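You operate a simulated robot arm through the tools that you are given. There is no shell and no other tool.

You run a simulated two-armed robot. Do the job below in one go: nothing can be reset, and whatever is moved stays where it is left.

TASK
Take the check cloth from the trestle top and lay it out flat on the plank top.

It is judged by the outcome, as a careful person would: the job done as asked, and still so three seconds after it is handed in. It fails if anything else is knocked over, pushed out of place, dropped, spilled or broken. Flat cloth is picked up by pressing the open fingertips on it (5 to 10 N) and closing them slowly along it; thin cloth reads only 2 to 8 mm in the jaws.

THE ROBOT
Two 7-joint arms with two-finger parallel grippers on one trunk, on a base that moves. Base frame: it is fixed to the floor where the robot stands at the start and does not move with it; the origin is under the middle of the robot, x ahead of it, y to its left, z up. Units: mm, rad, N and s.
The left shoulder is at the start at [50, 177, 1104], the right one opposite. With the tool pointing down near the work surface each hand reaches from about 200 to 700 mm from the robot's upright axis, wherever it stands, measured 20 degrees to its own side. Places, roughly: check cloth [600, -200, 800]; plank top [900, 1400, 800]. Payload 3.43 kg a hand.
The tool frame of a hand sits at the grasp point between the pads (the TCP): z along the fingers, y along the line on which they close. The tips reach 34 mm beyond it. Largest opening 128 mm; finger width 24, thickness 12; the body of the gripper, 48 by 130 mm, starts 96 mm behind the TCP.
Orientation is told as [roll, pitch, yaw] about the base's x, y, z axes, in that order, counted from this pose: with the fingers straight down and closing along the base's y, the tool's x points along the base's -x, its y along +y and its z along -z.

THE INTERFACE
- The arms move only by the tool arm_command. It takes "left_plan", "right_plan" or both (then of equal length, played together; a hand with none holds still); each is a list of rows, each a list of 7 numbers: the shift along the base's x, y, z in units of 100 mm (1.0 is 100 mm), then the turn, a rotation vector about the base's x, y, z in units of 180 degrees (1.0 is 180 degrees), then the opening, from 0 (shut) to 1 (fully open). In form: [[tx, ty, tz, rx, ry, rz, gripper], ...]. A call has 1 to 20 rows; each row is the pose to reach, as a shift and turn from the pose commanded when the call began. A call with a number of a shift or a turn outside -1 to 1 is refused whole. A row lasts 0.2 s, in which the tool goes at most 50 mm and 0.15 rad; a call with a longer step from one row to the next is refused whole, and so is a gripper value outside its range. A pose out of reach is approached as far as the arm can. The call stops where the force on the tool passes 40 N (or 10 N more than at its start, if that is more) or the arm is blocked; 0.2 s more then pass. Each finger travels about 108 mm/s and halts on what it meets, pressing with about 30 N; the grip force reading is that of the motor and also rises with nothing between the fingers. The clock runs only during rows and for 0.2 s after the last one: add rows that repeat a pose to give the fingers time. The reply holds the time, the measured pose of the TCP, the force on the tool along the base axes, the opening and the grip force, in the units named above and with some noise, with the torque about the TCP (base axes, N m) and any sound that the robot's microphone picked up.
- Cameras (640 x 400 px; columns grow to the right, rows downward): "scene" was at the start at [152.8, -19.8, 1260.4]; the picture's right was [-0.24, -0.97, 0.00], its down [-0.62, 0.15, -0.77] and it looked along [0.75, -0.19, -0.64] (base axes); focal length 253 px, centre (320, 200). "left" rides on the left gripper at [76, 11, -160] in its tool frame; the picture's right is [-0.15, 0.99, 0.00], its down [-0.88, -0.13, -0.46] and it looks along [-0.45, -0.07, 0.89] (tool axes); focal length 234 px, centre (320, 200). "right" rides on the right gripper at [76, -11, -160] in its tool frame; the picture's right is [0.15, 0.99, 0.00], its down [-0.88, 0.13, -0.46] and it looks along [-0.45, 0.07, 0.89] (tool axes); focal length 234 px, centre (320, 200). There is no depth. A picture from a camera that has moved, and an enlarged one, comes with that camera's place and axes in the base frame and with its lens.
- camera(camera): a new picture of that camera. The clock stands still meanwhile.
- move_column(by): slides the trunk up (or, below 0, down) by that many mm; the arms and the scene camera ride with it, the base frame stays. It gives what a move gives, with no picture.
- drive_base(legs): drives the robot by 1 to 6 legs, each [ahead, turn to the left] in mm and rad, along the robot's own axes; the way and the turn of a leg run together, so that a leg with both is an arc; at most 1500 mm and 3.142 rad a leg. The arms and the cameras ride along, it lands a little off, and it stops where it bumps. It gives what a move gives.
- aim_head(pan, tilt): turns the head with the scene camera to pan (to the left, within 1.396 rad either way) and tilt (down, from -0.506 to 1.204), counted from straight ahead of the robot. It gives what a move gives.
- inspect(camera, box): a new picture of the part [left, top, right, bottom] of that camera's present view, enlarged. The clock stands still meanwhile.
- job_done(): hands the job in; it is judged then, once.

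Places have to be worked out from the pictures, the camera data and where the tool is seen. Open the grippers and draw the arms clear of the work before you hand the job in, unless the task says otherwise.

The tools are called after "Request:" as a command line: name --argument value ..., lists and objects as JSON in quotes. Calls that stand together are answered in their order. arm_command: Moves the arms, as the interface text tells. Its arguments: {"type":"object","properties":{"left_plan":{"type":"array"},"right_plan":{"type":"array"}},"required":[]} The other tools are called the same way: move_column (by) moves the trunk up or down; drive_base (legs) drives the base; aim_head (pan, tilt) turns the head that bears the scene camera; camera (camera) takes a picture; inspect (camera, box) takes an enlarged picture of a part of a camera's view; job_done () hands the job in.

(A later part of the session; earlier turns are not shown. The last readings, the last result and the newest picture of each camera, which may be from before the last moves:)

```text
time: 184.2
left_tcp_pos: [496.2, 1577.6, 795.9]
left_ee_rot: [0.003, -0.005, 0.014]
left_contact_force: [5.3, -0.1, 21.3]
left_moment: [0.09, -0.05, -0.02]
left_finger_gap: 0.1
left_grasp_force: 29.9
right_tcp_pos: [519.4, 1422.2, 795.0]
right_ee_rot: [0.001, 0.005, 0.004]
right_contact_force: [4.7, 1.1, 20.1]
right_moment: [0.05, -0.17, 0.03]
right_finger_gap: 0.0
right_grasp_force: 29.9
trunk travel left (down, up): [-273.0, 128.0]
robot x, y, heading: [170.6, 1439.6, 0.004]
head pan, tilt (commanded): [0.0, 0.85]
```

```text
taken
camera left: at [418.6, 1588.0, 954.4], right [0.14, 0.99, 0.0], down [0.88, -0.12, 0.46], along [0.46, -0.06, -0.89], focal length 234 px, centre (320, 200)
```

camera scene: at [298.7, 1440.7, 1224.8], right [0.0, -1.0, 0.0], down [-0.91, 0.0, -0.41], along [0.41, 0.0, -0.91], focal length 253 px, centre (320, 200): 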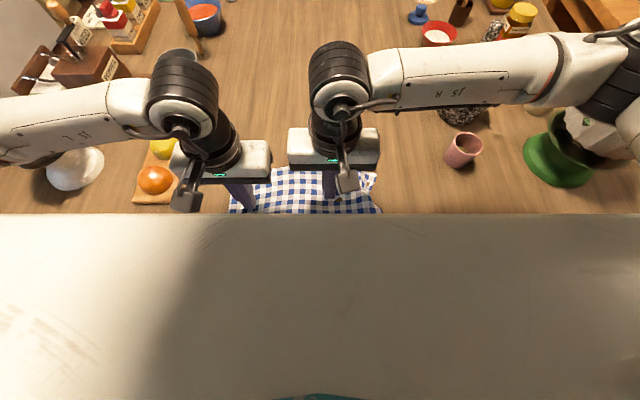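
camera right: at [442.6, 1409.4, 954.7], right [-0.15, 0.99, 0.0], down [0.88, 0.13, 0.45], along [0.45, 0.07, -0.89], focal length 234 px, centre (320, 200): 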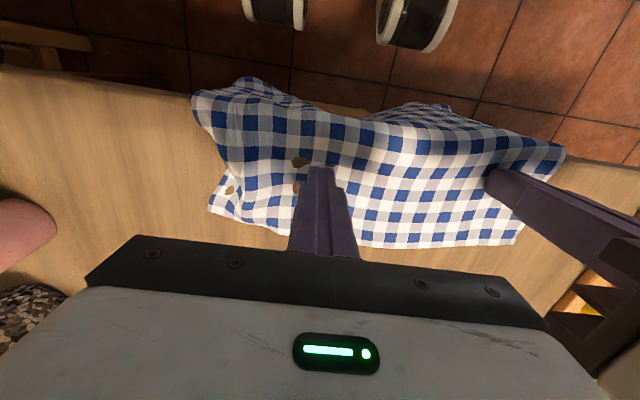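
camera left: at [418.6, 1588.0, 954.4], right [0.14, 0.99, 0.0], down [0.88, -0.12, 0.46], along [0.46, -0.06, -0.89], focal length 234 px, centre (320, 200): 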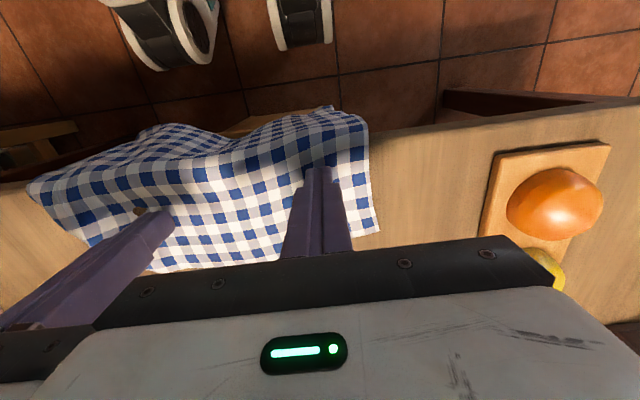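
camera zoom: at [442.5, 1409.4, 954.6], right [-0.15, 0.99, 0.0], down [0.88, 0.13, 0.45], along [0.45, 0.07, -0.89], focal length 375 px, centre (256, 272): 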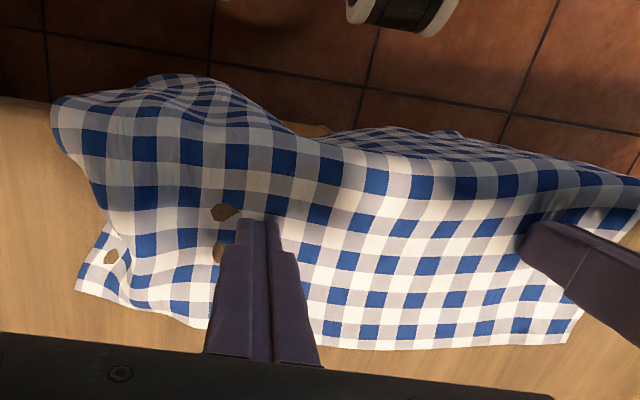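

The hanging right side now reaches its full depth (lowest point ≈ z 586), so corner C has dropped open, and B is clearly visible at about [566,1324]. I re-place the hands one at a time near the far edge (the other keeps pressing): first the right to [550,1365].

Request:
arm_command --left_plan '[[0, 0, 0, 0, 0, 0, 0], [0, 0, 0, 0, 0, 0, 0], [0, 0, 0, 0, 0, 0, 0], [0, 0, 0, 0, 0, 0, 0], [0, 0, 0, 0, 0, 0, 0], [0, 0, 0, 0, 0, 0, 0], [0, 0, 0, 0, 0, 0, 0]]' --right_plan '[[0, 0, 0.15, 0, 0, 0, 0], [0.1, -0.2, 0.25, 0, 0, 0, 0.2], [0.22, -0.4, 0.25, 0, 0, 0, 0.33], [0.32, -0.57, 0.25, 0, 0, 0, 0.33], [0.32, -0.57, 0.12, 0, 0, 0, 0.33], [0.32, -0.57, 0.03, 0, 0, 0, 0.33], [0.32, -0.57, 0.01, 0, 0, 0, 0.33]]'

Request:
camera --camera "right"

```text
time: 185.8
left_tcp_pos: [496.1, 1578.2, 795.4]
left_ee_rot: [0.003, -0.005, 0.012]
left_contact_force: [4.0, 3.1, 25.2]
left_moment: [0.15, -0.01, -0.07]
left_finger_gap: 0.1
left_grasp_force: 30.5
right_tcp_pos: [550.4, 1365.2, 795.6]
right_ee_rot: [0.0, 0.004, 0.005]
right_contact_force: [-1.6, -1.8, 5.5]
right_moment: [-0.06, 0.01, -0.01]
right_finger_gap: 42.3
right_grasp_force: 0.0
trunk travel left (down, up): [-273.0, 128.0]
robot x, y, heading: [169.2, 1441.0, 0.004]
head pan, tilt (commanded): [0.0, 0.85]
```

```text
taken
camera right: at [474.8, 1352.4, 955.2], right [-0.15, 0.99, 0.0], down [0.88, 0.13, 0.45], along [0.45, 0.07, -0.89], focal length 234 px, centre (320, 200)
```

right: 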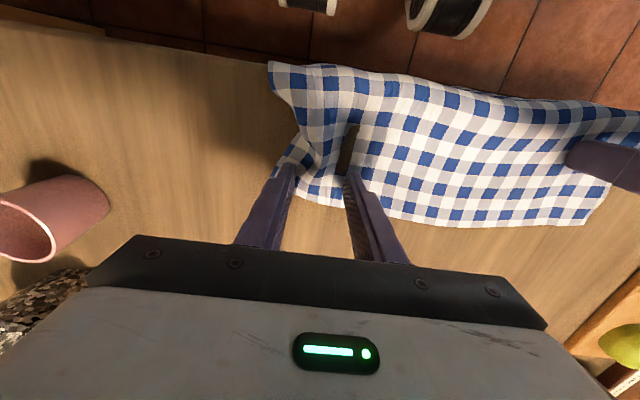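

Held firmly by the left while the right re-placed. Now the left hand moves to [550,1575] while the right keeps pressing (a little harder).

Request:
arm_command --left_plan '[[0, 0, 0, 0, 0, 0, 0], [0, 0, 0, 0, 0, 0, 0], [0, 0, 0.15, 0, 0, 0, 0], [0.2, 0, 0.25, 0, 0, 0, 0.2], [0.4, 0, 0.25, 0, 0, 0, 0.33], [0.54, 0, 0.25, 0, 0, 0, 0.33], [0.54, 0, 0.12, 0, 0, 0, 0.33], [0.54, 0, 0.03, 0, 0, 0, 0.33], [0.54, 0, 0.01, 0, 0, 0, 0.33]]' --right_plan '[[0, 0, -0.01, 0, 0, 0, 0.33], [0, 0, -0.012, 0, 0, 0, 0.33], [0, 0, -0.012, 0, 0, 0, 0.33], [0, 0, -0.012, 0, 0, 0, 0.33], [0, 0, -0.012, 0, 0, 0, 0.33], [0, 0, -0.012, 0, 0, 0, 0.33], [0, 0, -0.012, 0, 0, 0, 0.33], [0, 0, -0.012, 0, 0, 0, 0.33], [0, 0, -0.012, 0, 0, 0, 0.33]]'

Request:
camera --camera "left"

Request:
camera --camera "right"

```text
time: 187.8
left_tcp_pos: [549.0, 1579.4, 795.4]
left_ee_rot: [0.003, -0.005, 0.011]
left_contact_force: [-0.3, -0.4, 2.8]
left_moment: [-0.03, 0.03, 0.0]
left_finger_gap: 42.2
left_grasp_force: 0.1
right_tcp_pos: [549.6, 1364.0, 795.5]
right_ee_rot: [0.001, 0.002, 0.004]
right_contact_force: [-1.8, -7.8, 32.3]
right_moment: [-0.42, -0.15, -0.04]
right_finger_gap: 42.5
right_grasp_force: 0.5
trunk travel left (down, up): [-273.0, 128.0]
robot x, y, heading: [170.5, 1442.3, 0.008]
head pan, tilt (commanded): [0.0, 0.85]
```

```text
taken
camera left: at [471.1, 1588.7, 954.9], right [0.14, 0.99, 0.0], down [0.88, -0.12, 0.46], along [0.46, -0.06, -0.89], focal length 234 px, centre (320, 200)
```

left: 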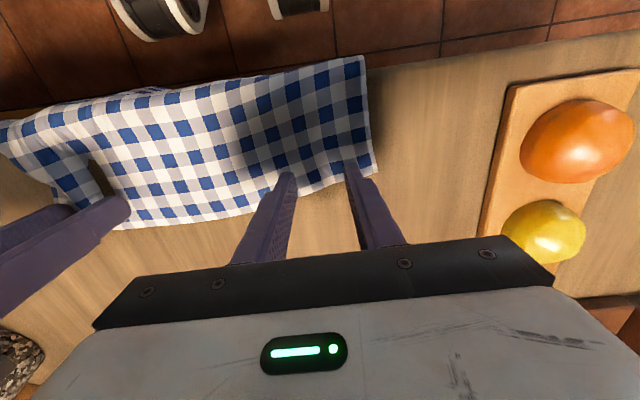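

```text
taken
camera right: at [474.3, 1352.7, 954.7], right [-0.15, 0.99, 0.0], down [0.88, 0.13, 0.46], along [0.45, 0.07, -0.89], focal length 234 px, centre (320, 200)
```

right: 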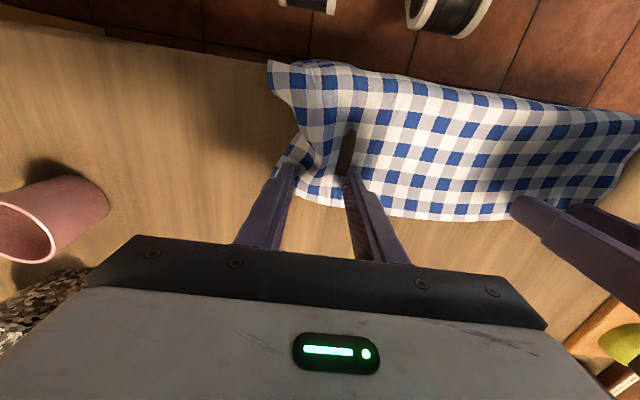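

The cloth is held. I equalize pressure (left more, right less) and drag both hands forward 100 mm.

Request:
arm_command --left_plan '[[0, 0, -0.01, 0, 0, 0, 0.33], [0, 0, -0.015, 0, 0, 0, 0.33], [0, 0, -0.015, 0, 0, 0, 0.33]]' --right_plan '[[0, 0, 0.01, 0, 0, 0, 0.33], [0, 0, 0.012, 0, 0, 0, 0.33], [0, 0, 0.012, 0, 0, 0, 0.33]]'

Request:
arm_command --left_plan '[[0.08, 0, 0, 0, 0, 0, 0.33], [0.16, 0, 0, 0, 0, 0, 0.33], [0.24, 0, 0, 0, 0, 0, 0.33], [0.32, 0, 0, 0, 0, 0, 0.33], [0.4, 0, 0, 0, 0, 0, 0.33], [0.48, 0, 0, 0, 0, 0, 0.33], [0.56, 0, 0, 0, 0, 0, 0.33], [0.64, 0, 0, 0, 0, 0, 0.33], [0.72, 0, 0, 0, 0, 0, 0.33], [0.8, 0, 0, 0, 0, 0, 0.33], [0.88, 0, 0, 0, 0, 0, 0.33], [0.96, 0, 0, 0, 0, 0, 0.33]]' --right_plan '[[0.08, 0, 0, 0, 0, 0, 0.33], [0.16, 0, 0, 0, 0, 0, 0.33], [0.24, 0, 0, 0, 0, 0, 0.33], [0.32, 0, 0, 0, 0, 0, 0.33], [0.4, 0, 0, 0, 0, 0, 0.33], [0.48, 0, 0, 0, 0, 0, 0.33], [0.56, 0, 0, 0, 0, 0, 0.33], [0.64, 0, 0, 0, 0, 0, 0.33], [0.72, 0, 0, 0, 0, 0, 0.33], [0.8, 0, 0, 0, 0, 0, 0.33], [0.88, 0, 0, 0, 0, 0, 0.33], [0.96, 0, 0, 0, 0, 0, 0.33]]'

Request:
camera --camera "left"

Request:
camera --camera "right"

Request:
camera --camera "scene"

```text
time: 188.6
left_tcp_pos: [548.4, 1577.9, 794.8]
left_ee_rot: [0.002, -0.005, 0.009]
left_contact_force: [-6.1, 0.7, 25.7]
left_moment: [0.0, 0.32, 0.0]
left_finger_gap: 42.2
left_grasp_force: 0.1
right_tcp_pos: [551.5, 1364.5, 795.0]
right_ee_rot: [0.001, 0.003, 0.004]
right_contact_force: [2.6, -1.1, 12.3]
right_moment: [-0.07, -0.21, 0.0]
right_finger_gap: 42.5
right_grasp_force: 0.1
trunk travel left (down, up): [-273.0, 128.0]
robot x, y, heading: [170.5, 1440.2, 0.006]
head pan, tilt (commanded): [0.0, 0.85]
```

```text
time: 191.2
left_tcp_pos: [644.6, 1577.6, 795.8]
left_ee_rot: [0.001, -0.006, 0.012]
left_contact_force: [-7.1, 0.4, 30.6]
left_moment: [0.0, 0.39, -0.04]
left_finger_gap: 42.5
left_grasp_force: 0.0
right_tcp_pos: [646.0, 1365.3, 797.0]
right_ee_rot: [0.0, 0.003, 0.004]
right_contact_force: [0.3, -0.4, 0.0]
right_moment: [-0.01, -0.01, 0.01]
right_finger_gap: 42.3
right_grasp_force: 0.2
trunk travel left (down, up): [-273.0, 128.0]
robot x, y, heading: [171.0, 1439.9, 0.009]
head pan, tilt (commanded): [0.0, 0.85]
```

```text
taken
camera left: at [566.4, 1588.4, 954.4], right [0.14, 0.99, 0.0], down [0.88, -0.12, 0.46], along [0.46, -0.06, -0.89], focal length 234 px, centre (320, 200)
```

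left: 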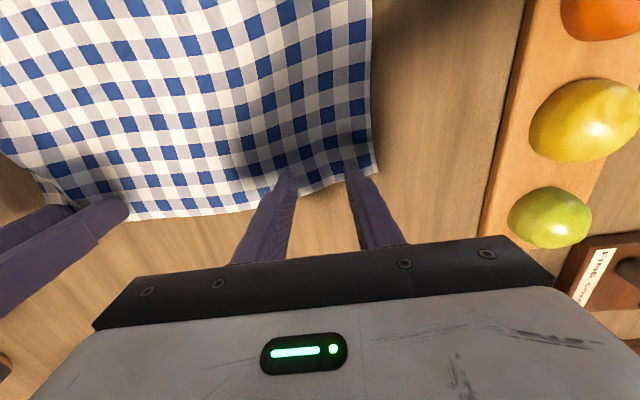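

```text
taken
camera right: at [570.2, 1352.4, 956.5], right [-0.15, 0.99, 0.0], down [0.88, 0.13, 0.45], along [0.45, 0.07, -0.89], focal length 234 px, centre (320, 200)
```

right: 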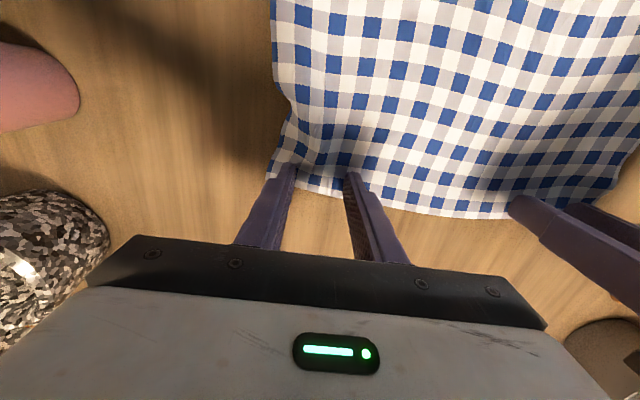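

```text
taken
camera scene: at [315.7, 1440.5, 1245.7], right [0.0, -1.0, 0.0], down [-0.75, 0.0, -0.66], along [0.66, 0.0, -0.75], focal length 253 px, centre (320, 200)
```

scene: 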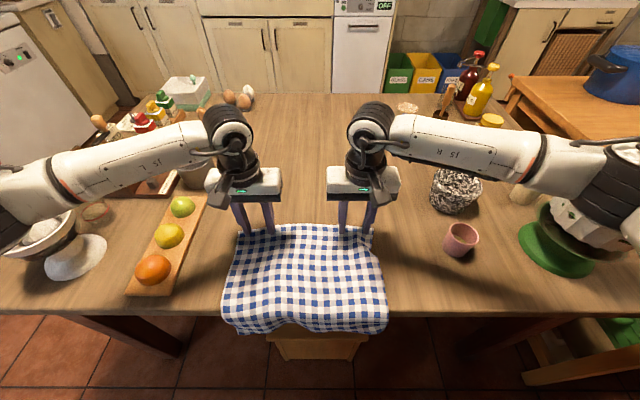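

Excellent – the cloth slides up over the edge flat and square. I correct the pressures and drag forward another 95 mm.

Request:
arm_command --left_plan '[[0, 0, 0.008, 0, 0, 0, 0.33], [0, 0, 0.008, 0, 0, 0, 0.33]]' --right_plan '[[0, 0, -0.015, 0, 0, 0, 0.33], [0, 0, -0.025, 0, 0, 0, 0.33]]'

Request:
arm_command --left_plan '[[0.08, 0, 0, 0, 0, 0, 0.33], [0.16, 0, 0, 0, 0, 0, 0.33], [0.24, 0, 0, 0, 0, 0, 0.33], [0.32, 0, 0, 0, 0, 0, 0.33], [0.4, 0, 0, 0, 0, 0, 0.33], [0.48, 0, 0, 0, 0, 0, 0.33], [0.56, 0, 0, 0, 0, 0, 0.33], [0.64, 0, 0, 0, 0, 0, 0.33], [0.72, 0, 0, 0, 0, 0, 0.33], [0.8, 0, 0, 0, 0, 0, 0.33], [0.88, 0, 0, 0, 0, 0, 0.33], [0.95, 0, 0, 0, 0, 0, 0.33]]' --right_plan '[[0.08, 0, -0.002, 0, 0, 0, 0.33], [0.16, 0, -0.004, 0, 0, 0, 0.33], [0.24, 0, -0.006, 0, 0, 0, 0.33], [0.32, 0, -0.008, 0, 0, 0, 0.33], [0.4, 0, -0.01, 0, 0, 0, 0.33], [0.48, 0, -0.012, 0, 0, 0, 0.33], [0.56, 0, -0.014, 0, 0, 0, 0.33], [0.64, 0, -0.016, 0, 0, 0, 0.33], [0.72, 0, -0.018, 0, 0, 0, 0.33], [0.8, 0, -0.02, 0, 0, 0, 0.33], [0.88, 0, -0.02, 0, 0, 0, 0.33], [0.95, 0, -0.02, 0, 0, 0, 0.33]]'

Request:
camera --camera "right"

Request:
camera --camera "scene"

Request:
inspect --camera "scene" --box '[200, 180, 420, 340]'

```text
time: 191.8
left_tcp_pos: [643.4, 1577.8, 795.1]
left_ee_rot: [0.002, -0.006, 0.013]
left_contact_force: [-5.2, -0.1, 24.3]
left_moment: [-0.06, 0.29, -0.08]
left_finger_gap: 42.6
left_grasp_force: 0.1
right_tcp_pos: [646.4, 1364.8, 795.8]
right_ee_rot: [0.001, 0.0, 0.005]
right_contact_force: [-0.5, -1.7, 9.6]
right_moment: [-0.09, 0.02, -0.01]
right_finger_gap: 42.5
right_grasp_force: 0.0
trunk travel left (down, up): [-273.0, 128.0]
robot x, y, heading: [168.2, 1440.1, 0.002]
head pan, tilt (commanded): [0.0, 0.85]
```

```text
time: 194.3
left_tcp_pos: [740.1, 1577.9, 796.7]
left_ee_rot: [0.002, -0.008, 0.009]
left_contact_force: [-0.1, -0.5, 0.4]
left_moment: [0.0, -0.01, 0.04]
left_finger_gap: 42.1
left_grasp_force: 0.0
right_tcp_pos: [741.6, 1365.6, 794.9]
right_ee_rot: [0.002, -0.003, 0.003]
right_contact_force: [-9.0, 0.3, 34.7]
right_moment: [-0.3, 0.37, -0.05]
right_finger_gap: 42.2
right_grasp_force: 0.0
trunk travel left (down, up): [-273.0, 128.0]
robot x, y, heading: [171.1, 1441.1, 0.002]
head pan, tilt (commanded): [0.0, 0.85]
```

```text
taken
camera right: at [664.7, 1353.4, 954.4], right [-0.15, 0.99, 0.0], down [0.88, 0.13, 0.46], along [0.45, 0.07, -0.89], focal length 234 px, centre (320, 200)
```

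right: 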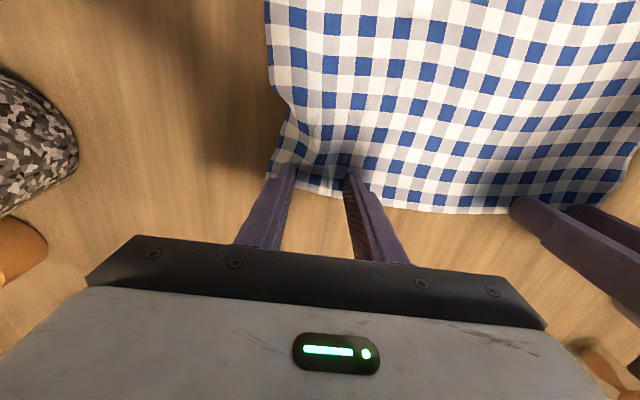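

```text
taken
camera scene: at [314.8, 1441.6, 1245.8], right [0.0, -1.0, 0.0], down [-0.75, 0.0, -0.66], along [0.66, 0.0, -0.75], focal length 253 px, centre (320, 200)
```

scene: 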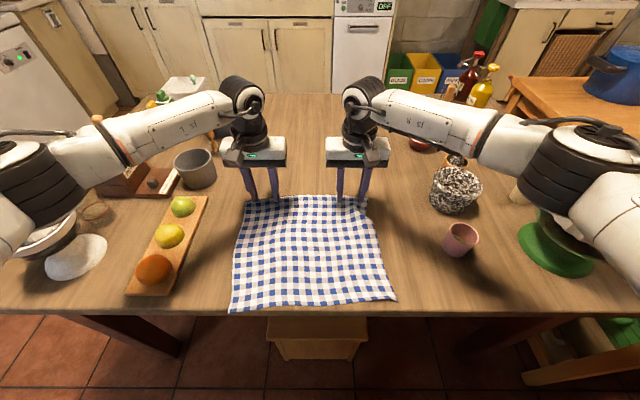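

```text
2.50 times, centred on (310, 260) of scene
camera zoom: at [314.8, 1441.6, 1245.8], right [0.0, -1.0, 0.0], down [-0.75, 0.0, -0.66], along [0.66, 0.0, -0.75], focal length 632 px, centre (345, 50)
```

zoom: 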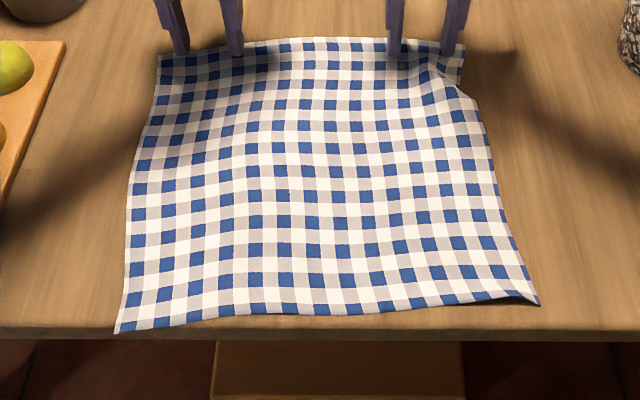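

Wonderful: all four corners are visible and the cloth lies flat. Its near edge is still at the table's rim (D≈[465,1608]), so I rebalance pressure and drag forward another 55 mm.

Request:
arm_command --left_plan '[[0, 0, -0.015, 0, 0, 0, 0.33], [0, 0, -0.025, 0, 0, 0, 0.33]]' --right_plan '[[0, 0, 0.01, 0, 0, 0, 0.33], [0, 0, 0.012, 0, 0, 0, 0.33]]'

Request:
arm_command --left_plan '[[0.07, 0, -0.003, 0, 0, 0, 0.33], [0.14, 0, -0.006, 0, 0, 0, 0.33], [0.21, 0, -0.009, 0, 0, 0, 0.33], [0.28, 0, -0.011, 0, 0, 0, 0.33], [0.35, 0, -0.013, 0, 0, 0, 0.33], [0.42, 0, -0.015, 0, 0, 0, 0.33], [0.49, 0, -0.015, 0, 0, 0, 0.33], [0.56, 0, -0.015, 0, 0, 0, 0.33]]' --right_plan '[[0.07, 0, 0, 0, 0, 0, 0.33], [0.14, 0, 0, 0, 0, 0, 0.33], [0.21, 0, 0, 0, 0, 0, 0.33], [0.28, 0, 0, 0, 0, 0, 0.33], [0.35, 0, 0, 0, 0, 0, 0.33], [0.42, 0, 0, 0, 0, 0, 0.33], [0.49, 0, 0, 0, 0, 0, 0.33], [0.56, 0, 0, 0, 0, 0, 0.33]]'

Request:
inspect --camera "scene" --box '[200, 170, 420, 330]'

Request:
camera --camera "right"

Request:
camera --camera "left"

```text
time: 194.9
left_tcp_pos: [740.5, 1578.3, 795.0]
left_ee_rot: [0.002, -0.005, 0.009]
left_contact_force: [-1.5, 0.5, 10.9]
left_moment: [-0.11, 0.16, -0.03]
left_finger_gap: 42.0
left_grasp_force: 0.1
right_tcp_pos: [740.6, 1365.5, 795.5]
right_ee_rot: [0.001, -0.002, 0.004]
right_contact_force: [-2.3, 1.3, 25.9]
right_moment: [-0.17, 0.07, -0.04]
right_finger_gap: 42.6
right_grasp_force: 0.1
trunk travel left (down, up): [-273.0, 128.0]
robot x, y, heading: [170.3, 1437.2, 0.004]
head pan, tilt (commanded): [0.0, 0.85]
```

```text
time: 196.8
left_tcp_pos: [794.3, 1578.0, 796.5]
left_ee_rot: [0.0, -0.011, 0.012]
left_contact_force: [-6.3, -1.3, 24.2]
left_moment: [-0.33, 0.37, -0.11]
left_finger_gap: 42.6
left_grasp_force: 0.6
right_tcp_pos: [795.9, 1363.7, 795.4]
right_ee_rot: [0.0, -0.001, 0.005]
right_contact_force: [-6.3, 0.6, 23.3]
right_moment: [0.07, 0.2, 0.06]
right_finger_gap: 42.3
right_grasp_force: 0.5
trunk travel left (down, up): [-273.0, 128.0]
robot x, y, heading: [168.1, 1442.4, 0.007]
head pan, tilt (commanded): [0.0, 0.85]
```

```text
2.50 times, centred on (310, 250) of scene
camera zoom: at [313.0, 1440.8, 1246.2], right [0.0, -1.0, 0.0], down [-0.75, 0.0, -0.66], along [0.66, 0.0, -0.75], focal length 632 px, centre (345, 75)
```

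zoom: 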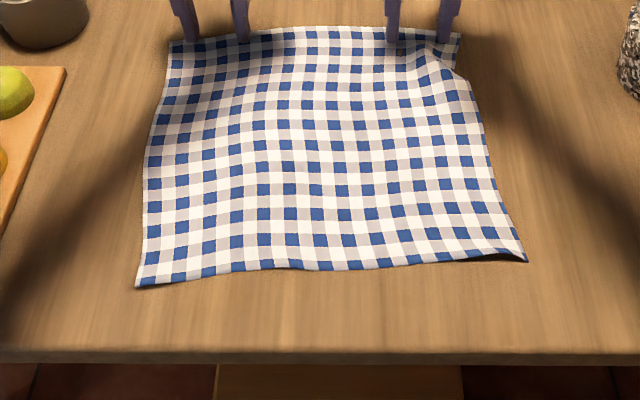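

```text
taken
camera right: at [718.8, 1352.2, 954.6], right [-0.15, 0.99, 0.0], down [0.88, 0.13, 0.46], along [0.45, 0.07, -0.89], focal length 234 px, centre (320, 200)
```

right: 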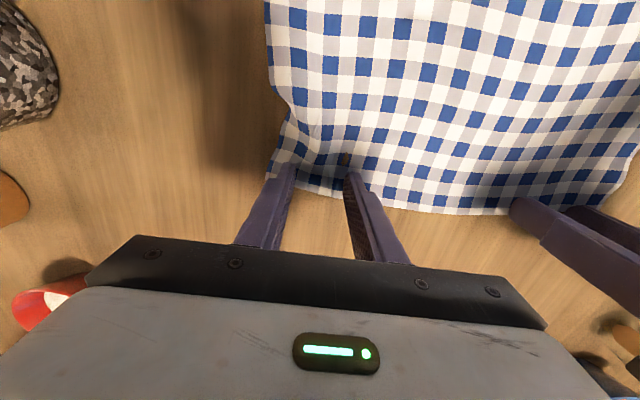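

```text
taken
camera left: at [716.9, 1588.0, 954.3], right [0.14, 0.99, 0.0], down [0.88, -0.12, 0.46], along [0.46, -0.06, -0.89], focal length 234 px, centre (320, 200)
```

left: 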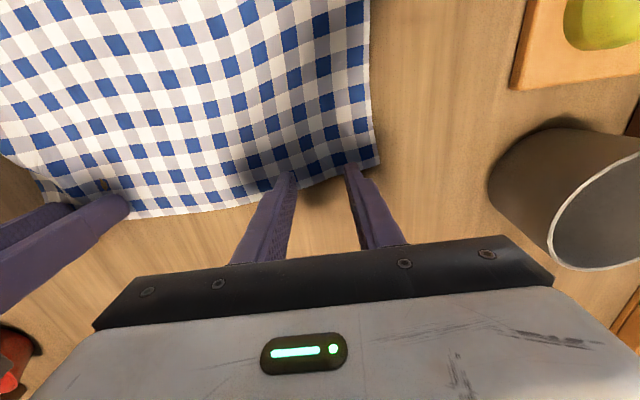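

The cloth now lies flat with the near edge ≈45 mm inside the table. A small wrinkle remains on the right edge near B (notch at ≈[739,1333]). I press closed right fingertips just inside it and draw outward ~18 mm.

Request:
arm_command --left_plan '[[0, 0, 0.005, 0, 0, 0, 0.33], [0, 0, 0.005, 0, 0, 0, 0.33], [0, 0, 0.005, 0, 0, 0, 0.33], [0, 0, 0.005, 0, 0, 0, 0.33], [0, 0, 0.005, 0, 0, 0, 0.33], [0, 0, 0.005, 0, 0, 0, 0.33], [0, 0, 0.005, 0, 0, 0, 0.33], [0, 0, 0.005, 0, 0, 0, 0.33]]' --right_plan '[[0, 0, 0.15, 0, 0, 0, 0.33], [-0.1, -0.05, 0.25, 0, 0, 0, 0.2], [-0.25, -0.1, 0.25, 0, 0, 0, 0.0], [-0.42, -0.15, 0.25, 0, 0, 0, 0.0], [-0.42, -0.15, 0.15, 0, 0, 0, 0.0], [-0.42, -0.15, 0.06, 0, 0, 0, 0.0], [-0.42, -0.15, 0.02, 0, 0, 0, 0.0], [-0.42, -0.15, 0.01, 0, 0, 0, 0.0]]'

Request:
inspect --camera "right" --box '[200, 60, 440, 210]'

```text
time: 198.6
left_tcp_pos: [795.9, 1577.9, 795.6]
left_ee_rot: [0.002, -0.01, 0.01]
left_contact_force: [-2.8, -3.4, 26.7]
left_moment: [-0.49, 0.27, -0.01]
left_finger_gap: 42.4
left_grasp_force: 0.1
right_tcp_pos: [753.5, 1348.4, 795.9]
right_ee_rot: [-0.001, 0.001, 0.002]
right_contact_force: [-1.3, -0.1, 6.1]
right_moment: [-0.04, 0.05, 0.01]
right_finger_gap: 0.0
right_grasp_force: 30.0
trunk travel left (down, up): [-273.0, 128.0]
robot x, y, heading: [172.9, 1438.4, 0.002]
head pan, tilt (commanded): [0.0, 0.85]
```

```text
2.67 times, centred on (320, 135) of right
camera zoom: at [678.4, 1336.8, 954.9], right [-0.15, 0.99, 0.0], down [0.88, 0.13, 0.45], along [0.45, 0.07, -0.89], focal length 624 px, centre (320, 373)
```

zoom: 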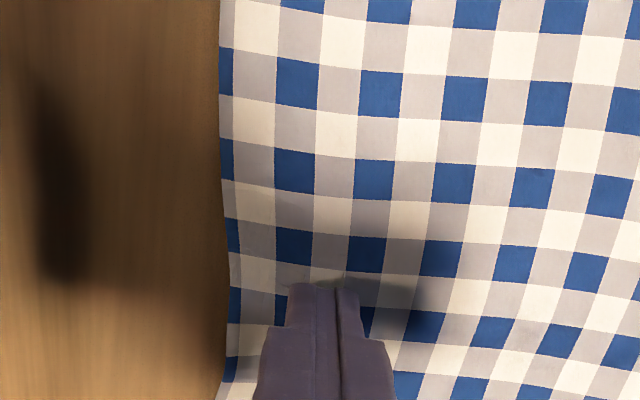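

The right edge is nearly straight now. I press slightly more and draw it outward 12 mm.

Request:
arm_command --right_plan '[[0, 0, -0.006, 0, 0, 0, 0], [0, -0.03, -0.006, 0, 0, 0, 0], [0, -0.06, -0.006, 0, 0, 0, 0], [0, -0.09, -0.006, 0, 0, 0, 0], [0, -0.12, -0.006, 0, 0, 0, 0]]'

Request:
arm_command --left_plan '[[0, 0, 0.1, 0, 0, 0, 0.33], [0, 0, 0.3, 0, 0, 0, 0.33], [0, 0, 0.6, 0, 0, 0, 0.33], [-0.2, 0, 1.0, 0, 0, 0, 0.33]]' --right_plan '[[0, 0, 0.1, 0, 0, 0, 0], [0, 0, 0.3, 0, 0, 0, 0], [0, -0.1, 0.6, 0, 0, 0, 0], [-0.2, -0.3, 1.0, 0, 0, 0, 0]]'

Request:
camera --camera "scene"

Request:
inspect --camera "scene" --box '[200, 170, 420, 330]'

Request:
camera --camera "right"

Request:
camera --camera "left"

```text
time: 199.8
left_tcp_pos: [795.1, 1580.8, 795.8]
left_ee_rot: [0.003, -0.01, 0.012]
left_contact_force: [0.4, -2.6, 23.5]
left_moment: [-0.57, 0.13, 0.03]
left_finger_gap: 42.4
left_grasp_force: 0.0
right_tcp_pos: [753.9, 1339.5, 794.6]
right_ee_rot: [0.002, -0.001, 0.006]
right_contact_force: [1.0, 5.9, 19.6]
right_moment: [0.04, -0.08, 0.03]
right_finger_gap: 0.0
right_grasp_force: 30.2
trunk travel left (down, up): [-273.0, 128.0]
robot x, y, heading: [171.7, 1437.9, 0.005]
head pan, tilt (commanded): [0.0, 0.85]
```

```text
time: 200.8
left_tcp_pos: [776.9, 1576.5, 891.8]
left_ee_rot: [0.004, -0.002, 0.009]
left_contact_force: [-0.2, 0.0, 0.4]
left_moment: [0.02, -0.02, -0.01]
left_finger_gap: 42.2
left_grasp_force: 0.1
right_tcp_pos: [733.7, 1308.0, 892.4]
right_ee_rot: [0.0, 0.007, 0.005]
right_contact_force: [-0.5, 1.0, -0.5]
right_moment: [0.01, -0.03, 0.02]
right_finger_gap: 0.0
right_grasp_force: 29.9
trunk travel left (down, up): [-273.0, 128.0]
robot x, y, heading: [171.9, 1439.1, 0.007]
head pan, tilt (commanded): [0.0, 0.85]
```

```text
taken
camera scene: at [317.7, 1440.9, 1245.3], right [0.0, -1.0, 0.0], down [-0.75, 0.0, -0.66], along [0.66, 0.0, -0.75], focal length 253 px, centre (320, 200)
```

scene: 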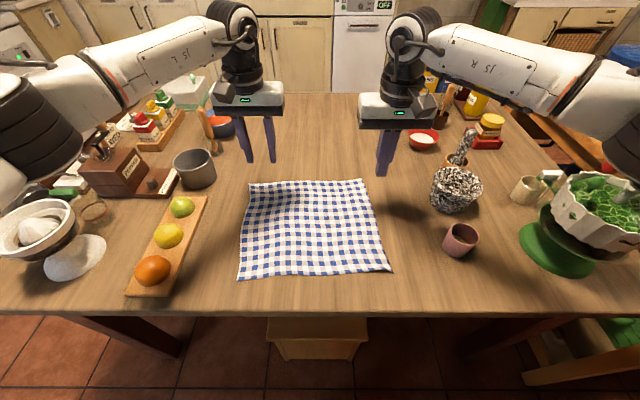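

```text
2.50 times, centred on (310, 250) of scene
camera zoom: at [317.7, 1440.9, 1245.3], right [0.0, -1.0, 0.0], down [-0.75, 0.0, -0.66], along [0.66, 0.0, -0.75], focal length 632 px, centre (345, 75)
```

zoom: 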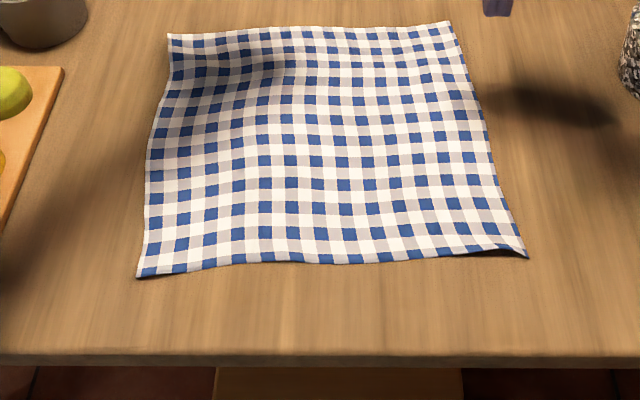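

```text
taken
camera right: at [658.4, 1295.5, 1051.6], right [-0.15, 0.99, 0.0], down [0.88, 0.13, 0.45], along [0.45, 0.07, -0.89], focal length 234 px, centre (320, 200)
```

right: 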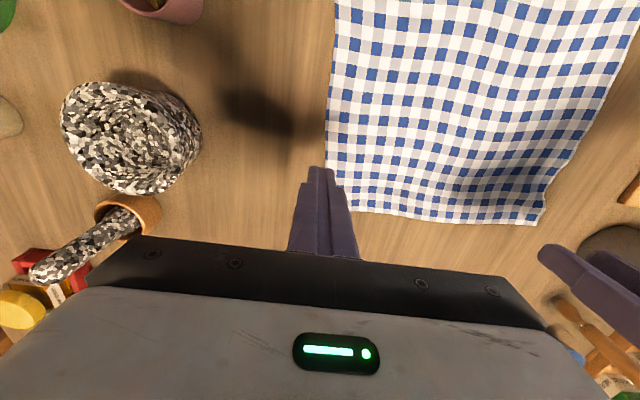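

```text
taken
camera left: at [700.2, 1586.6, 1051.8], right [0.14, 0.99, 0.0], down [0.88, -0.12, 0.46], along [0.45, -0.06, -0.89], focal length 234 px, centre (320, 200)
```

left: 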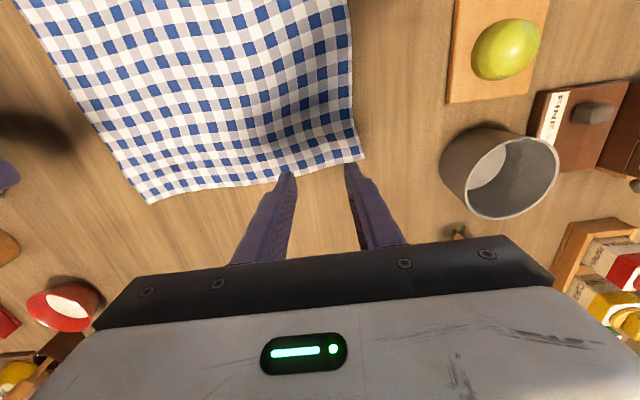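

The cloth is spread: about 306–313 mm by 271–276 mm, four corners flat, only a mild wave near A. I'll do a final gentle smoothing: press closed fingertips near the left and right edges and draw them apart a few millimetres.

Request:
arm_command --left_plan '[[-0.1, 0.1, -0.2, 0, 0, 0, 0.0], [-0.2, 0.18, -0.5, 0, 0, 0, 0.0], [-0.2, 0.18, -0.8, 0, 0, 0, 0.0], [-0.2, 0.18, -0.92, 0, 0, 0, 0.0]]' --right_plan '[[0.1, 0.2, -0.2, 0, 0, 0, 0], [0.2, 0.35, -0.5, 0, 0, 0, 0], [0.2, 0.35, -0.8, 0, 0, 0, 0], [0.2, 0.35, -0.92, 0, 0, 0, 0]]'

Request:
arm_command --left_plan '[[0, 0, -0.02, 0, 0, 0, 0], [0, 0, -0.04, 0, 0, 0, 0], [0, 0, -0.045, 0, 0, 0, 0]]' --right_plan '[[0, 0, -0.02, 0, 0, 0, 0], [0, 0, -0.04, 0, 0, 0, 0], [0, 0, -0.045, 0, 0, 0, 0]]'

```text
time: 201.8
left_tcp_pos: [757.7, 1597.4, 798.6]
left_ee_rot: [0.003, -0.003, 0.012]
left_contact_force: [0.1, 0.2, 0.0]
left_moment: [0.03, 0.01, 0.01]
left_finger_gap: 0.0
left_grasp_force: 29.6
right_tcp_pos: [756.1, 1342.3, 799.4]
right_ee_rot: [-0.001, 0.006, 0.006]
right_contact_force: [-0.7, -0.6, 0.3]
right_moment: [-0.01, 0.03, -0.01]
right_finger_gap: 0.2
right_grasp_force: 30.1
trunk travel left (down, up): [-273.0, 128.0]
robot x, y, heading: [167.9, 1439.1, 0.007]
head pan, tilt (commanded): [0.0, 0.85]
```

```text
time: 202.6
left_tcp_pos: [756.9, 1597.3, 795.7]
left_ee_rot: [0.003, -0.006, 0.012]
left_contact_force: [-0.4, 1.1, 5.3]
left_moment: [0.08, 0.04, 0.04]
left_finger_gap: 0.1
left_grasp_force: 29.7
right_tcp_pos: [755.3, 1342.2, 796.9]
right_ee_rot: [0.001, 0.006, 0.004]
right_contact_force: [-0.4, -0.8, 0.8]
right_moment: [0.02, -0.02, 0.01]
right_finger_gap: 0.0
right_grasp_force: 30.0
trunk travel left (down, up): [-273.0, 128.0]
robot x, y, heading: [172.2, 1439.4, 0.001]
head pan, tilt (commanded): [0.0, 0.85]
```

Left 5 N; right needs ~2 mm more. I press the right, then draw the hands apart: left 12 mm, right 5 mm.

Request:
arm_command --left_plan '[[0, 0, -0.005, 0, 0, 0, 0], [0, 0, -0.008, 0, 0, 0, 0], [0, 0.03, -0.008, 0, 0, 0, 0], [0, 0.06, -0.008, 0, 0, 0, 0], [0, 0.09, -0.008, 0, 0, 0, 0], [0, 0.12, -0.008, 0, 0, 0, 0]]' --right_plan '[[0, 0, -0.012, 0, 0, 0, 0], [0, 0, -0.022, 0, 0, 0, 0], [0, -0.01, -0.022, 0, 0, 0, 0], [0, -0.02, -0.022, 0, 0, 0, 0], [0, -0.03, -0.022, 0, 0, 0, 0], [0, -0.05, -0.022, 0, 0, 0, 0]]'

Request:
inspect --camera "scene" --box '[200, 160, 420, 320]'

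```text
time: 203.9
left_tcp_pos: [756.3, 1607.1, 796.5]
left_ee_rot: [0.001, -0.008, 0.011]
left_contact_force: [1.3, -5.0, 11.7]
left_moment: [-0.12, 0.04, 0.04]
left_finger_gap: 0.0
left_grasp_force: 30.0
right_tcp_pos: [755.1, 1340.2, 795.1]
right_ee_rot: [0.001, 0.001, 0.006]
right_contact_force: [0.5, 4.6, 12.1]
right_moment: [0.05, -0.04, -0.04]
right_finger_gap: 0.0
right_grasp_force: 30.1
trunk travel left (down, up): [-273.0, 128.0]
robot x, y, heading: [172.3, 1441.0, 0.002]
head pan, tilt (commanded): [0.0, 0.85]
```

```text
2.50 times, centred on (310, 240) of scene
camera zoom: at [316.4, 1441.1, 1245.7], right [0.0, -1.0, 0.0], down [-0.75, 0.0, -0.66], along [0.66, 0.0, -0.75], focal length 632 px, centre (345, 100)
```

zoom: 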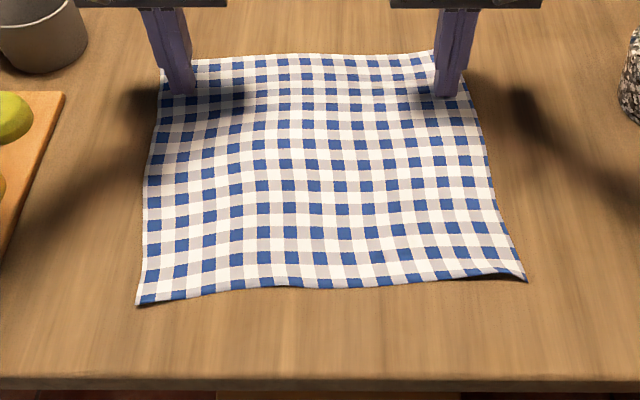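

The far half is smooth. I repeat the gentle outward draw for the near half.

Request:
arm_command --left_plan '[[0, 0, 0.15, 0, 0, 0, 0], [0, 0, 0.4, 0, 0, 0, 0], [-0.4, -0.08, 0.5, 0, 0, 0, 0], [-0.8, -0.16, 0.5, 0, 0, 0, 0], [-1.0, -0.2, 0.5, 0, 0, 0, 0]]' --right_plan '[[0, 0, 0.15, 0, 0, 0, 0], [0, 0, 0.4, 0, 0, 0, 0], [-0.4, -0.08, 0.5, 0, 0, 0, 0], [-0.8, -0.16, 0.5, 0, 0, 0, 0], [-1.0, -0.2, 0.5, 0, 0, 0, 0]]'

Request:
arm_command --left_plan '[[-0.3, 0, 0, 0, 0, 0, 0], [-0.6, 0, 0, 0, 0, 0, 0], [-0.88, 0, 0, 0, 0, 0, 0], [-0.88, 0, -0.2, 0, 0, 0, 0], [-0.88, 0, -0.4, 0, 0, 0, 0], [-0.88, 0, -0.46, 0, 0, 0, 0]]' --right_plan '[[-0.3, 0, 0, 0, 0, 0, 0], [-0.6, 0, 0, 0, 0, 0, 0], [-0.85, 0, 0, 0, 0, 0, 0], [-0.85, 0, -0.2, 0, 0, 0, 0], [-0.85, 0, -0.4, 0, 0, 0, 0], [-0.85, 0, -0.46, 0, 0, 0, 0]]'

Request:
inspect --camera "scene" --box '[200, 160, 420, 320]'

```text
time: 205.2
left_tcp_pos: [658.4, 1588.8, 844.4]
left_ee_rot: [0.0, -0.003, 0.013]
left_contact_force: [0.6, -0.5, 0.1]
left_moment: [0.02, -0.02, 0.0]
left_finger_gap: 0.1
left_grasp_force: 30.6
right_tcp_pos: [655.6, 1317.8, 845.2]
right_ee_rot: [-0.001, 0.006, 0.003]
right_contact_force: [0.3, 0.2, -0.1]
right_moment: [0.05, -0.05, -0.02]
right_finger_gap: 0.0
right_grasp_force: 29.9
trunk travel left (down, up): [-273.0, 128.0]
robot x, y, heading: [169.6, 1441.9, 0.003]
head pan, tilt (commanded): [0.0, 0.85]
```

```text
time: 206.6
left_tcp_pos: [568.7, 1587.9, 796.5]
left_ee_rot: [0.002, -0.004, 0.012]
left_contact_force: [0.3, 0.4, -0.5]
left_moment: [0.01, -0.02, 0.02]
left_finger_gap: 0.0
left_grasp_force: 29.7
right_tcp_pos: [570.4, 1318.5, 796.6]
right_ee_rot: [0.001, 0.004, 0.004]
right_contact_force: [0.3, -0.4, 0.0]
right_moment: [0.01, -0.01, 0.02]
right_finger_gap: 0.2
right_grasp_force: 29.8
trunk travel left (down, up): [-273.0, 128.0]
robot x, y, heading: [169.6, 1442.2, 0.005]
head pan, tilt (commanded): [0.0, 0.85]
```

```text
2.50 times, centred on (310, 240) of scene
camera zoom: at [318.6, 1441.1, 1245.3], right [0.0, -1.0, 0.0], down [-0.75, 0.0, -0.66], along [0.66, 0.0, -0.75], focal length 632 px, centre (345, 100)
```

zoom: 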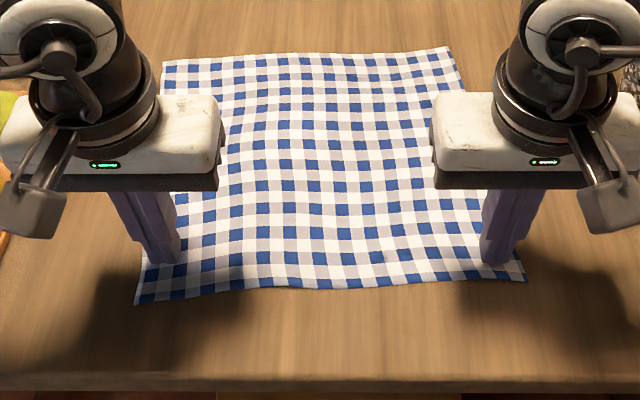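

Hands are positioned near D and C. I press lightly and draw outward 8 mm each.

Request:
arm_command --left_plan '[[0, 0, -0.015, 0, 0, 0, 0], [0, 0, -0.03, 0, 0, 0, 0], [0, 0, -0.035, 0, 0, 0, 0]]' --right_plan '[[0, 0, -0.015, 0, 0, 0, 0], [0, 0, -0.03, 0, 0, 0, 0], [0, 0, -0.035, 0, 0, 0, 0]]'

Request:
arm_command --left_plan '[[0, 0.02, 0.003, 0, 0, 0, 0], [-0.01, 0.04, 0.003, 0, 0, 0, 0], [-0.02, 0.06, 0.003, 0, 0, 0, 0], [-0.03, 0.08, 0.003, 0, 0, 0, 0]]' --right_plan '[[0, -0.02, 0.0, 0, 0, 0, 0], [-0.01, -0.04, 0.0, 0, 0, 0, 0], [-0.02, -0.06, 0.0, 0, 0, 0, 0], [-0.03, -0.08, 0.0, 0, 0, 0, 0]]'

Request:
inspect --camera "scene" --box '[200, 160, 420, 320]'

```text
time: 207.3
left_tcp_pos: [568.2, 1588.3, 796.5]
left_ee_rot: [0.003, -0.005, 0.012]
left_contact_force: [0.6, 0.1, 3.8]
left_moment: [0.03, -0.01, -0.03]
left_finger_gap: 0.1
left_grasp_force: 30.7
right_tcp_pos: [571.4, 1318.4, 795.9]
right_ee_rot: [-0.001, 0.003, 0.004]
right_contact_force: [-2.7, -2.4, 16.0]
right_moment: [-0.05, 0.06, 0.01]
right_finger_gap: 0.2
right_grasp_force: 30.0
trunk travel left (down, up): [-273.0, 128.0]
robot x, y, heading: [167.2, 1440.1, -0.0]
head pan, tilt (commanded): [0.0, 0.85]
```

```text
time: 208.3
left_tcp_pos: [565.8, 1596.0, 794.9]
left_ee_rot: [-0.001, -0.006, 0.009]
left_contact_force: [1.0, -5.8, 6.7]
left_moment: [-0.15, -0.01, 0.01]
left_finger_gap: 0.0
left_grasp_force: 30.0
right_tcp_pos: [567.3, 1310.3, 796.0]
right_ee_rot: [0.002, 0.001, 0.005]
right_contact_force: [2.7, 8.3, 18.2]
right_moment: [0.26, -0.15, 0.03]
right_finger_gap: 0.1
right_grasp_force: 30.6
trunk travel left (down, up): [-273.0, 128.0]
robot x, y, heading: [167.6, 1439.5, -0.0]
head pan, tilt (commanded): [0.0, 0.85]
```

```text
2.50 times, centred on (310, 240) of scene
camera zoom: at [317.3, 1441.5, 1245.5], right [0.0, -1.0, 0.0], down [-0.75, 0.0, -0.66], along [0.66, 0.0, -0.75], focal length 632 px, centre (345, 100)
```

zoom: 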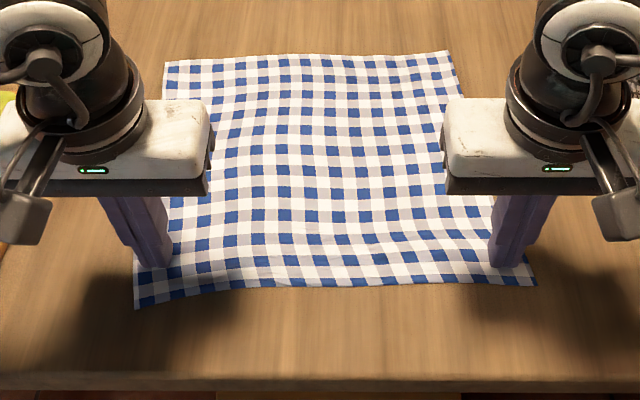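

The cloth is taut and flat. I lift both hands straight up, then open the grippers well above and draw back.

Request:
arm_command --left_plan '[[0, 0, 0.03, 0, 0, 0, 0], [0, 0, 0.1, 0, 0, 0, 0], [0, 0, 0.3, 0, 0, 0, 0], [0, 0, 0.6, 0, 0, 0, 0], [0, 0, 1.0, 0, 0, 0, 0.2]]' --right_plan '[[0, 0, 0.03, 0, 0, 0, 0], [0, 0, 0.1, 0, 0, 0, 0], [0, 0, 0.3, 0, 0, 0, 0], [0, 0, 0.6, 0, 0, 0, 0], [0, 0, 1.0, 0, 0, 0, 0.2]]'

Request:
arm_command --left_plan '[[0, 0, 0.3, 0, 0, 0, 0.5], [-0.2, 0.0, 0.6, 0, 0, 0, 1.0], [-0.4, 0.0, 0.9, 0, 0, 0, 1.0], [-0.7, 0.0, 1.0, 0, 0, 0, 1.0], [-1.0, 0.0, 1.0, 0, 0, 0, 1.0], [-1.0, 0.0, 1.0, 0, 0, 0, 1.0]]' --right_plan '[[0, 0, 0.3, 0, 0, 0, 0.5], [-0.2, 0.0, 0.6, 0, 0, 0, 1.0], [-0.4, 0.0, 0.9, 0, 0, 0, 1.0], [-0.7, 0.0, 1.0, 0, 0, 0, 1.0], [-1.0, 0.0, 1.0, 0, 0, 0, 1.0], [-1.0, 0.0, 1.0, 0, 0, 0, 1.0]]'

Request:
camera --camera "scene"

Request:
inspect --camera "scene" --box '[200, 160, 420, 320]'

```text
time: 209.6
left_tcp_pos: [566.5, 1597.6, 894.0]
left_ee_rot: [0.006, -0.001, 0.012]
left_contact_force: [0.2, -0.2, 0.3]
left_moment: [-0.05, 0.02, 0.02]
left_finger_gap: 25.8
left_grasp_force: 0.1
right_tcp_pos: [568.0, 1310.5, 894.5]
right_ee_rot: [0.0, 0.005, 0.005]
right_contact_force: [0.1, 0.3, 0.1]
right_moment: [-0.02, -0.01, -0.03]
right_finger_gap: 25.5
right_grasp_force: 0.1
trunk travel left (down, up): [-273.0, 128.0]
robot x, y, heading: [170.5, 1442.3, 0.007]
head pan, tilt (commanded): [0.0, 0.85]
```

```text
time: 210.9
left_tcp_pos: [464.9, 1598.1, 992.2]
left_ee_rot: [0.002, -0.002, 0.014]
left_contact_force: [-0.1, 0.4, -0.6]
left_moment: [0.0, 0.02, -0.03]
left_finger_gap: 127.9
left_grasp_force: 0.2
right_tcp_pos: [468.1, 1311.4, 992.8]
right_ee_rot: [0.002, 0.006, 0.004]
right_contact_force: [0.6, -0.1, -0.1]
right_moment: [0.01, -0.01, -0.02]
right_finger_gap: 127.6
right_grasp_force: 0.1
trunk travel left (down, up): [-273.0, 128.0]
robot x, y, heading: [169.3, 1439.5, 0.005]
head pan, tilt (commanded): [0.0, 0.85]
```

```text
taken
camera scene: at [318.6, 1441.1, 1245.2], right [0.0, -1.0, 0.0], down [-0.75, 0.0, -0.66], along [0.66, 0.0, -0.75], focal length 253 px, centre (320, 200)
```

scene: 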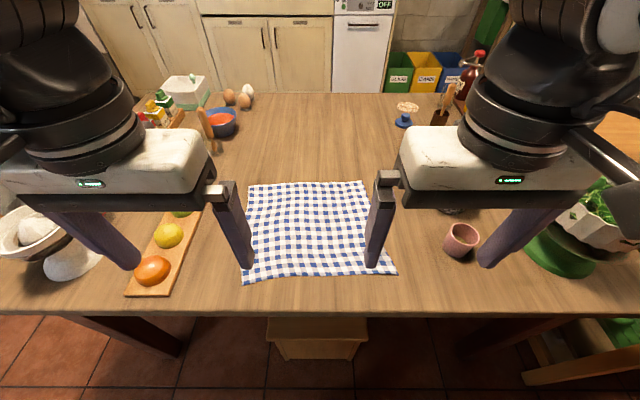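

```text
2.50 times, centred on (310, 240) of scene
camera zoom: at [318.6, 1441.1, 1245.2], right [0.0, -1.0, 0.0], down [-0.75, 0.0, -0.66], along [0.66, 0.0, -0.75], focal length 632 px, centre (345, 100)
```

zoom: 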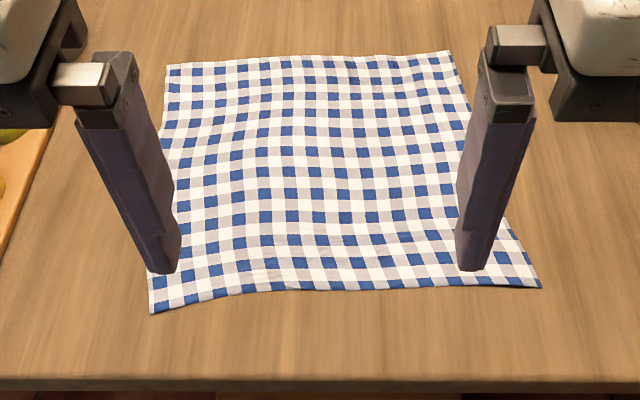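

The cloth is flat on the plank top and the hands are clear above it. I back the robot away 250 mm and take a final check of both tables.

Request:
drive_base --legs '[[-250, 0]]'

Request:
aim_head --pan 0.0 --tilt 0.65

Request:
camera --camera "scene"

Request:
inspect --camera "scene" --box '[240, 190, 400, 300]'

Request:
aim_head --pan -0.9 --tilt 0.5

Request:
camera --camera "scene"

```text
time: 212.7
left_tcp_pos: [224.2, 1596.2, 993.0]
left_ee_rot: [0.002, -0.003, 0.011]
left_contact_force: [0.2, 0.5, -0.2]
left_moment: [-0.02, 0.0, 0.02]
left_finger_gap: 127.9
left_grasp_force: 0.1
right_tcp_pos: [225.8, 1310.5, 994.3]
right_ee_rot: [0.001, 0.006, 0.004]
right_contact_force: [0.3, 0.9, 0.3]
right_moment: [0.0, 0.03, 0.02]
right_finger_gap: 127.9
right_grasp_force: 0.1
trunk travel left (down, up): [-273.0, 128.0]
robot x, y, heading: [-73.7, 1439.6, 0.004]
head pan, tilt (commanded): [0.0, 0.85]
```

```text
time: 213.5
left_tcp_pos: [222.7, 1596.5, 993.2]
left_ee_rot: [0.001, -0.002, 0.009]
left_contact_force: [0.0, 0.7, 0.1]
left_moment: [0.0, 0.01, 0.01]
left_finger_gap: 128.1
left_grasp_force: 0.0
right_tcp_pos: [225.9, 1310.0, 993.6]
right_ee_rot: [-0.001, 0.004, 0.003]
right_contact_force: [0.4, -0.5, 0.1]
right_moment: [-0.01, -0.02, -0.01]
right_finger_gap: 127.7
right_grasp_force: 0.1
trunk travel left (down, up): [-273.0, 128.0]
robot x, y, heading: [-72.4, 1443.1, 0.004]
head pan, tilt (commanded): [0.0, 0.649]
```

```text
taken
camera scene: at [85.7, 1440.1, 1261.8], right [0.0, -1.0, 0.0], down [-0.6, 0.0, -0.8], along [0.8, 0.0, -0.6], focal length 253 px, centre (320, 200)
```

scene: 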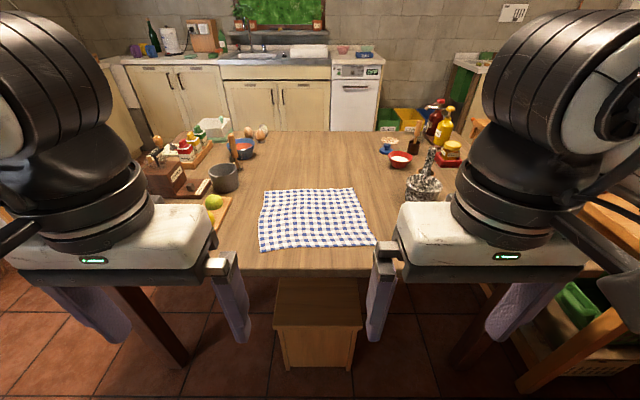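

```text
3.64 times, centred on (320, 245) of scene
camera zoom: at [85.7, 1440.1, 1261.8], right [0.0, -1.0, 0.0], down [-0.6, 0.0, -0.8], along [0.8, 0.0, -0.6], focal length 919 px, centre (320, 36)
```

zoom: 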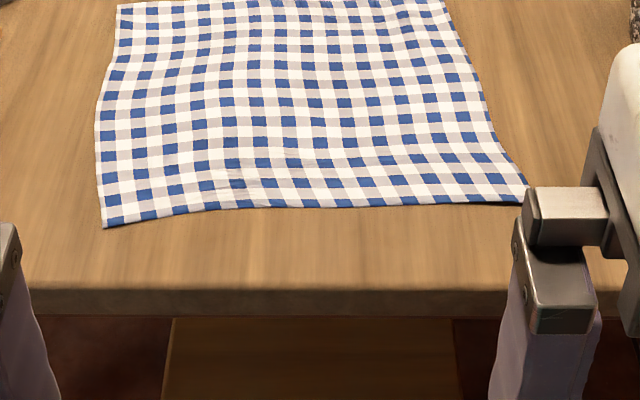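

```text
time: 214.7
left_tcp_pos: [224.0, 1597.2, 992.4]
left_ee_rot: [0.002, -0.001, 0.009]
left_contact_force: [0.0, -0.5, -0.7]
left_moment: [-0.02, 0.01, 0.02]
left_finger_gap: 128.3
left_grasp_force: 0.1
right_tcp_pos: [225.4, 1309.6, 992.9]
right_ee_rot: [0.001, 0.006, 0.002]
right_contact_force: [0.4, -0.5, -0.3]
right_moment: [0.0, 0.01, 0.0]
right_finger_gap: 128.0
right_grasp_force: 0.0
trunk travel left (down, up): [-273.0, 128.0]
robot x, y, heading: [-67.2, 1434.4, 0.007]
head pan, tilt (commanded): [-0.901, 0.499]
```

```text
taken
camera scene: at [55.7, 1368.8, 1275.2], right [-0.78, -0.62, 0.0], down [-0.3, 0.37, -0.88], along [0.55, -0.69, -0.48], focal length 253 px, centre (320, 200)
```

scene: 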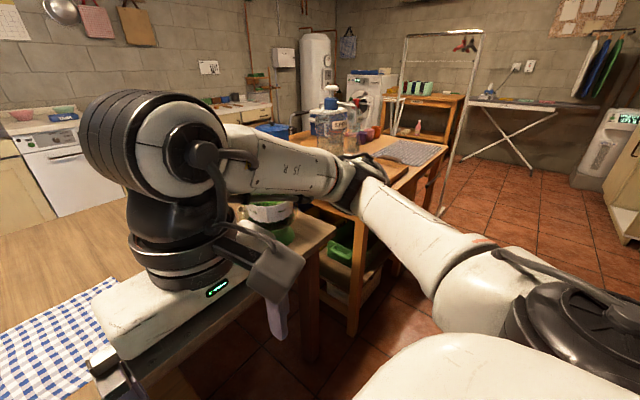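

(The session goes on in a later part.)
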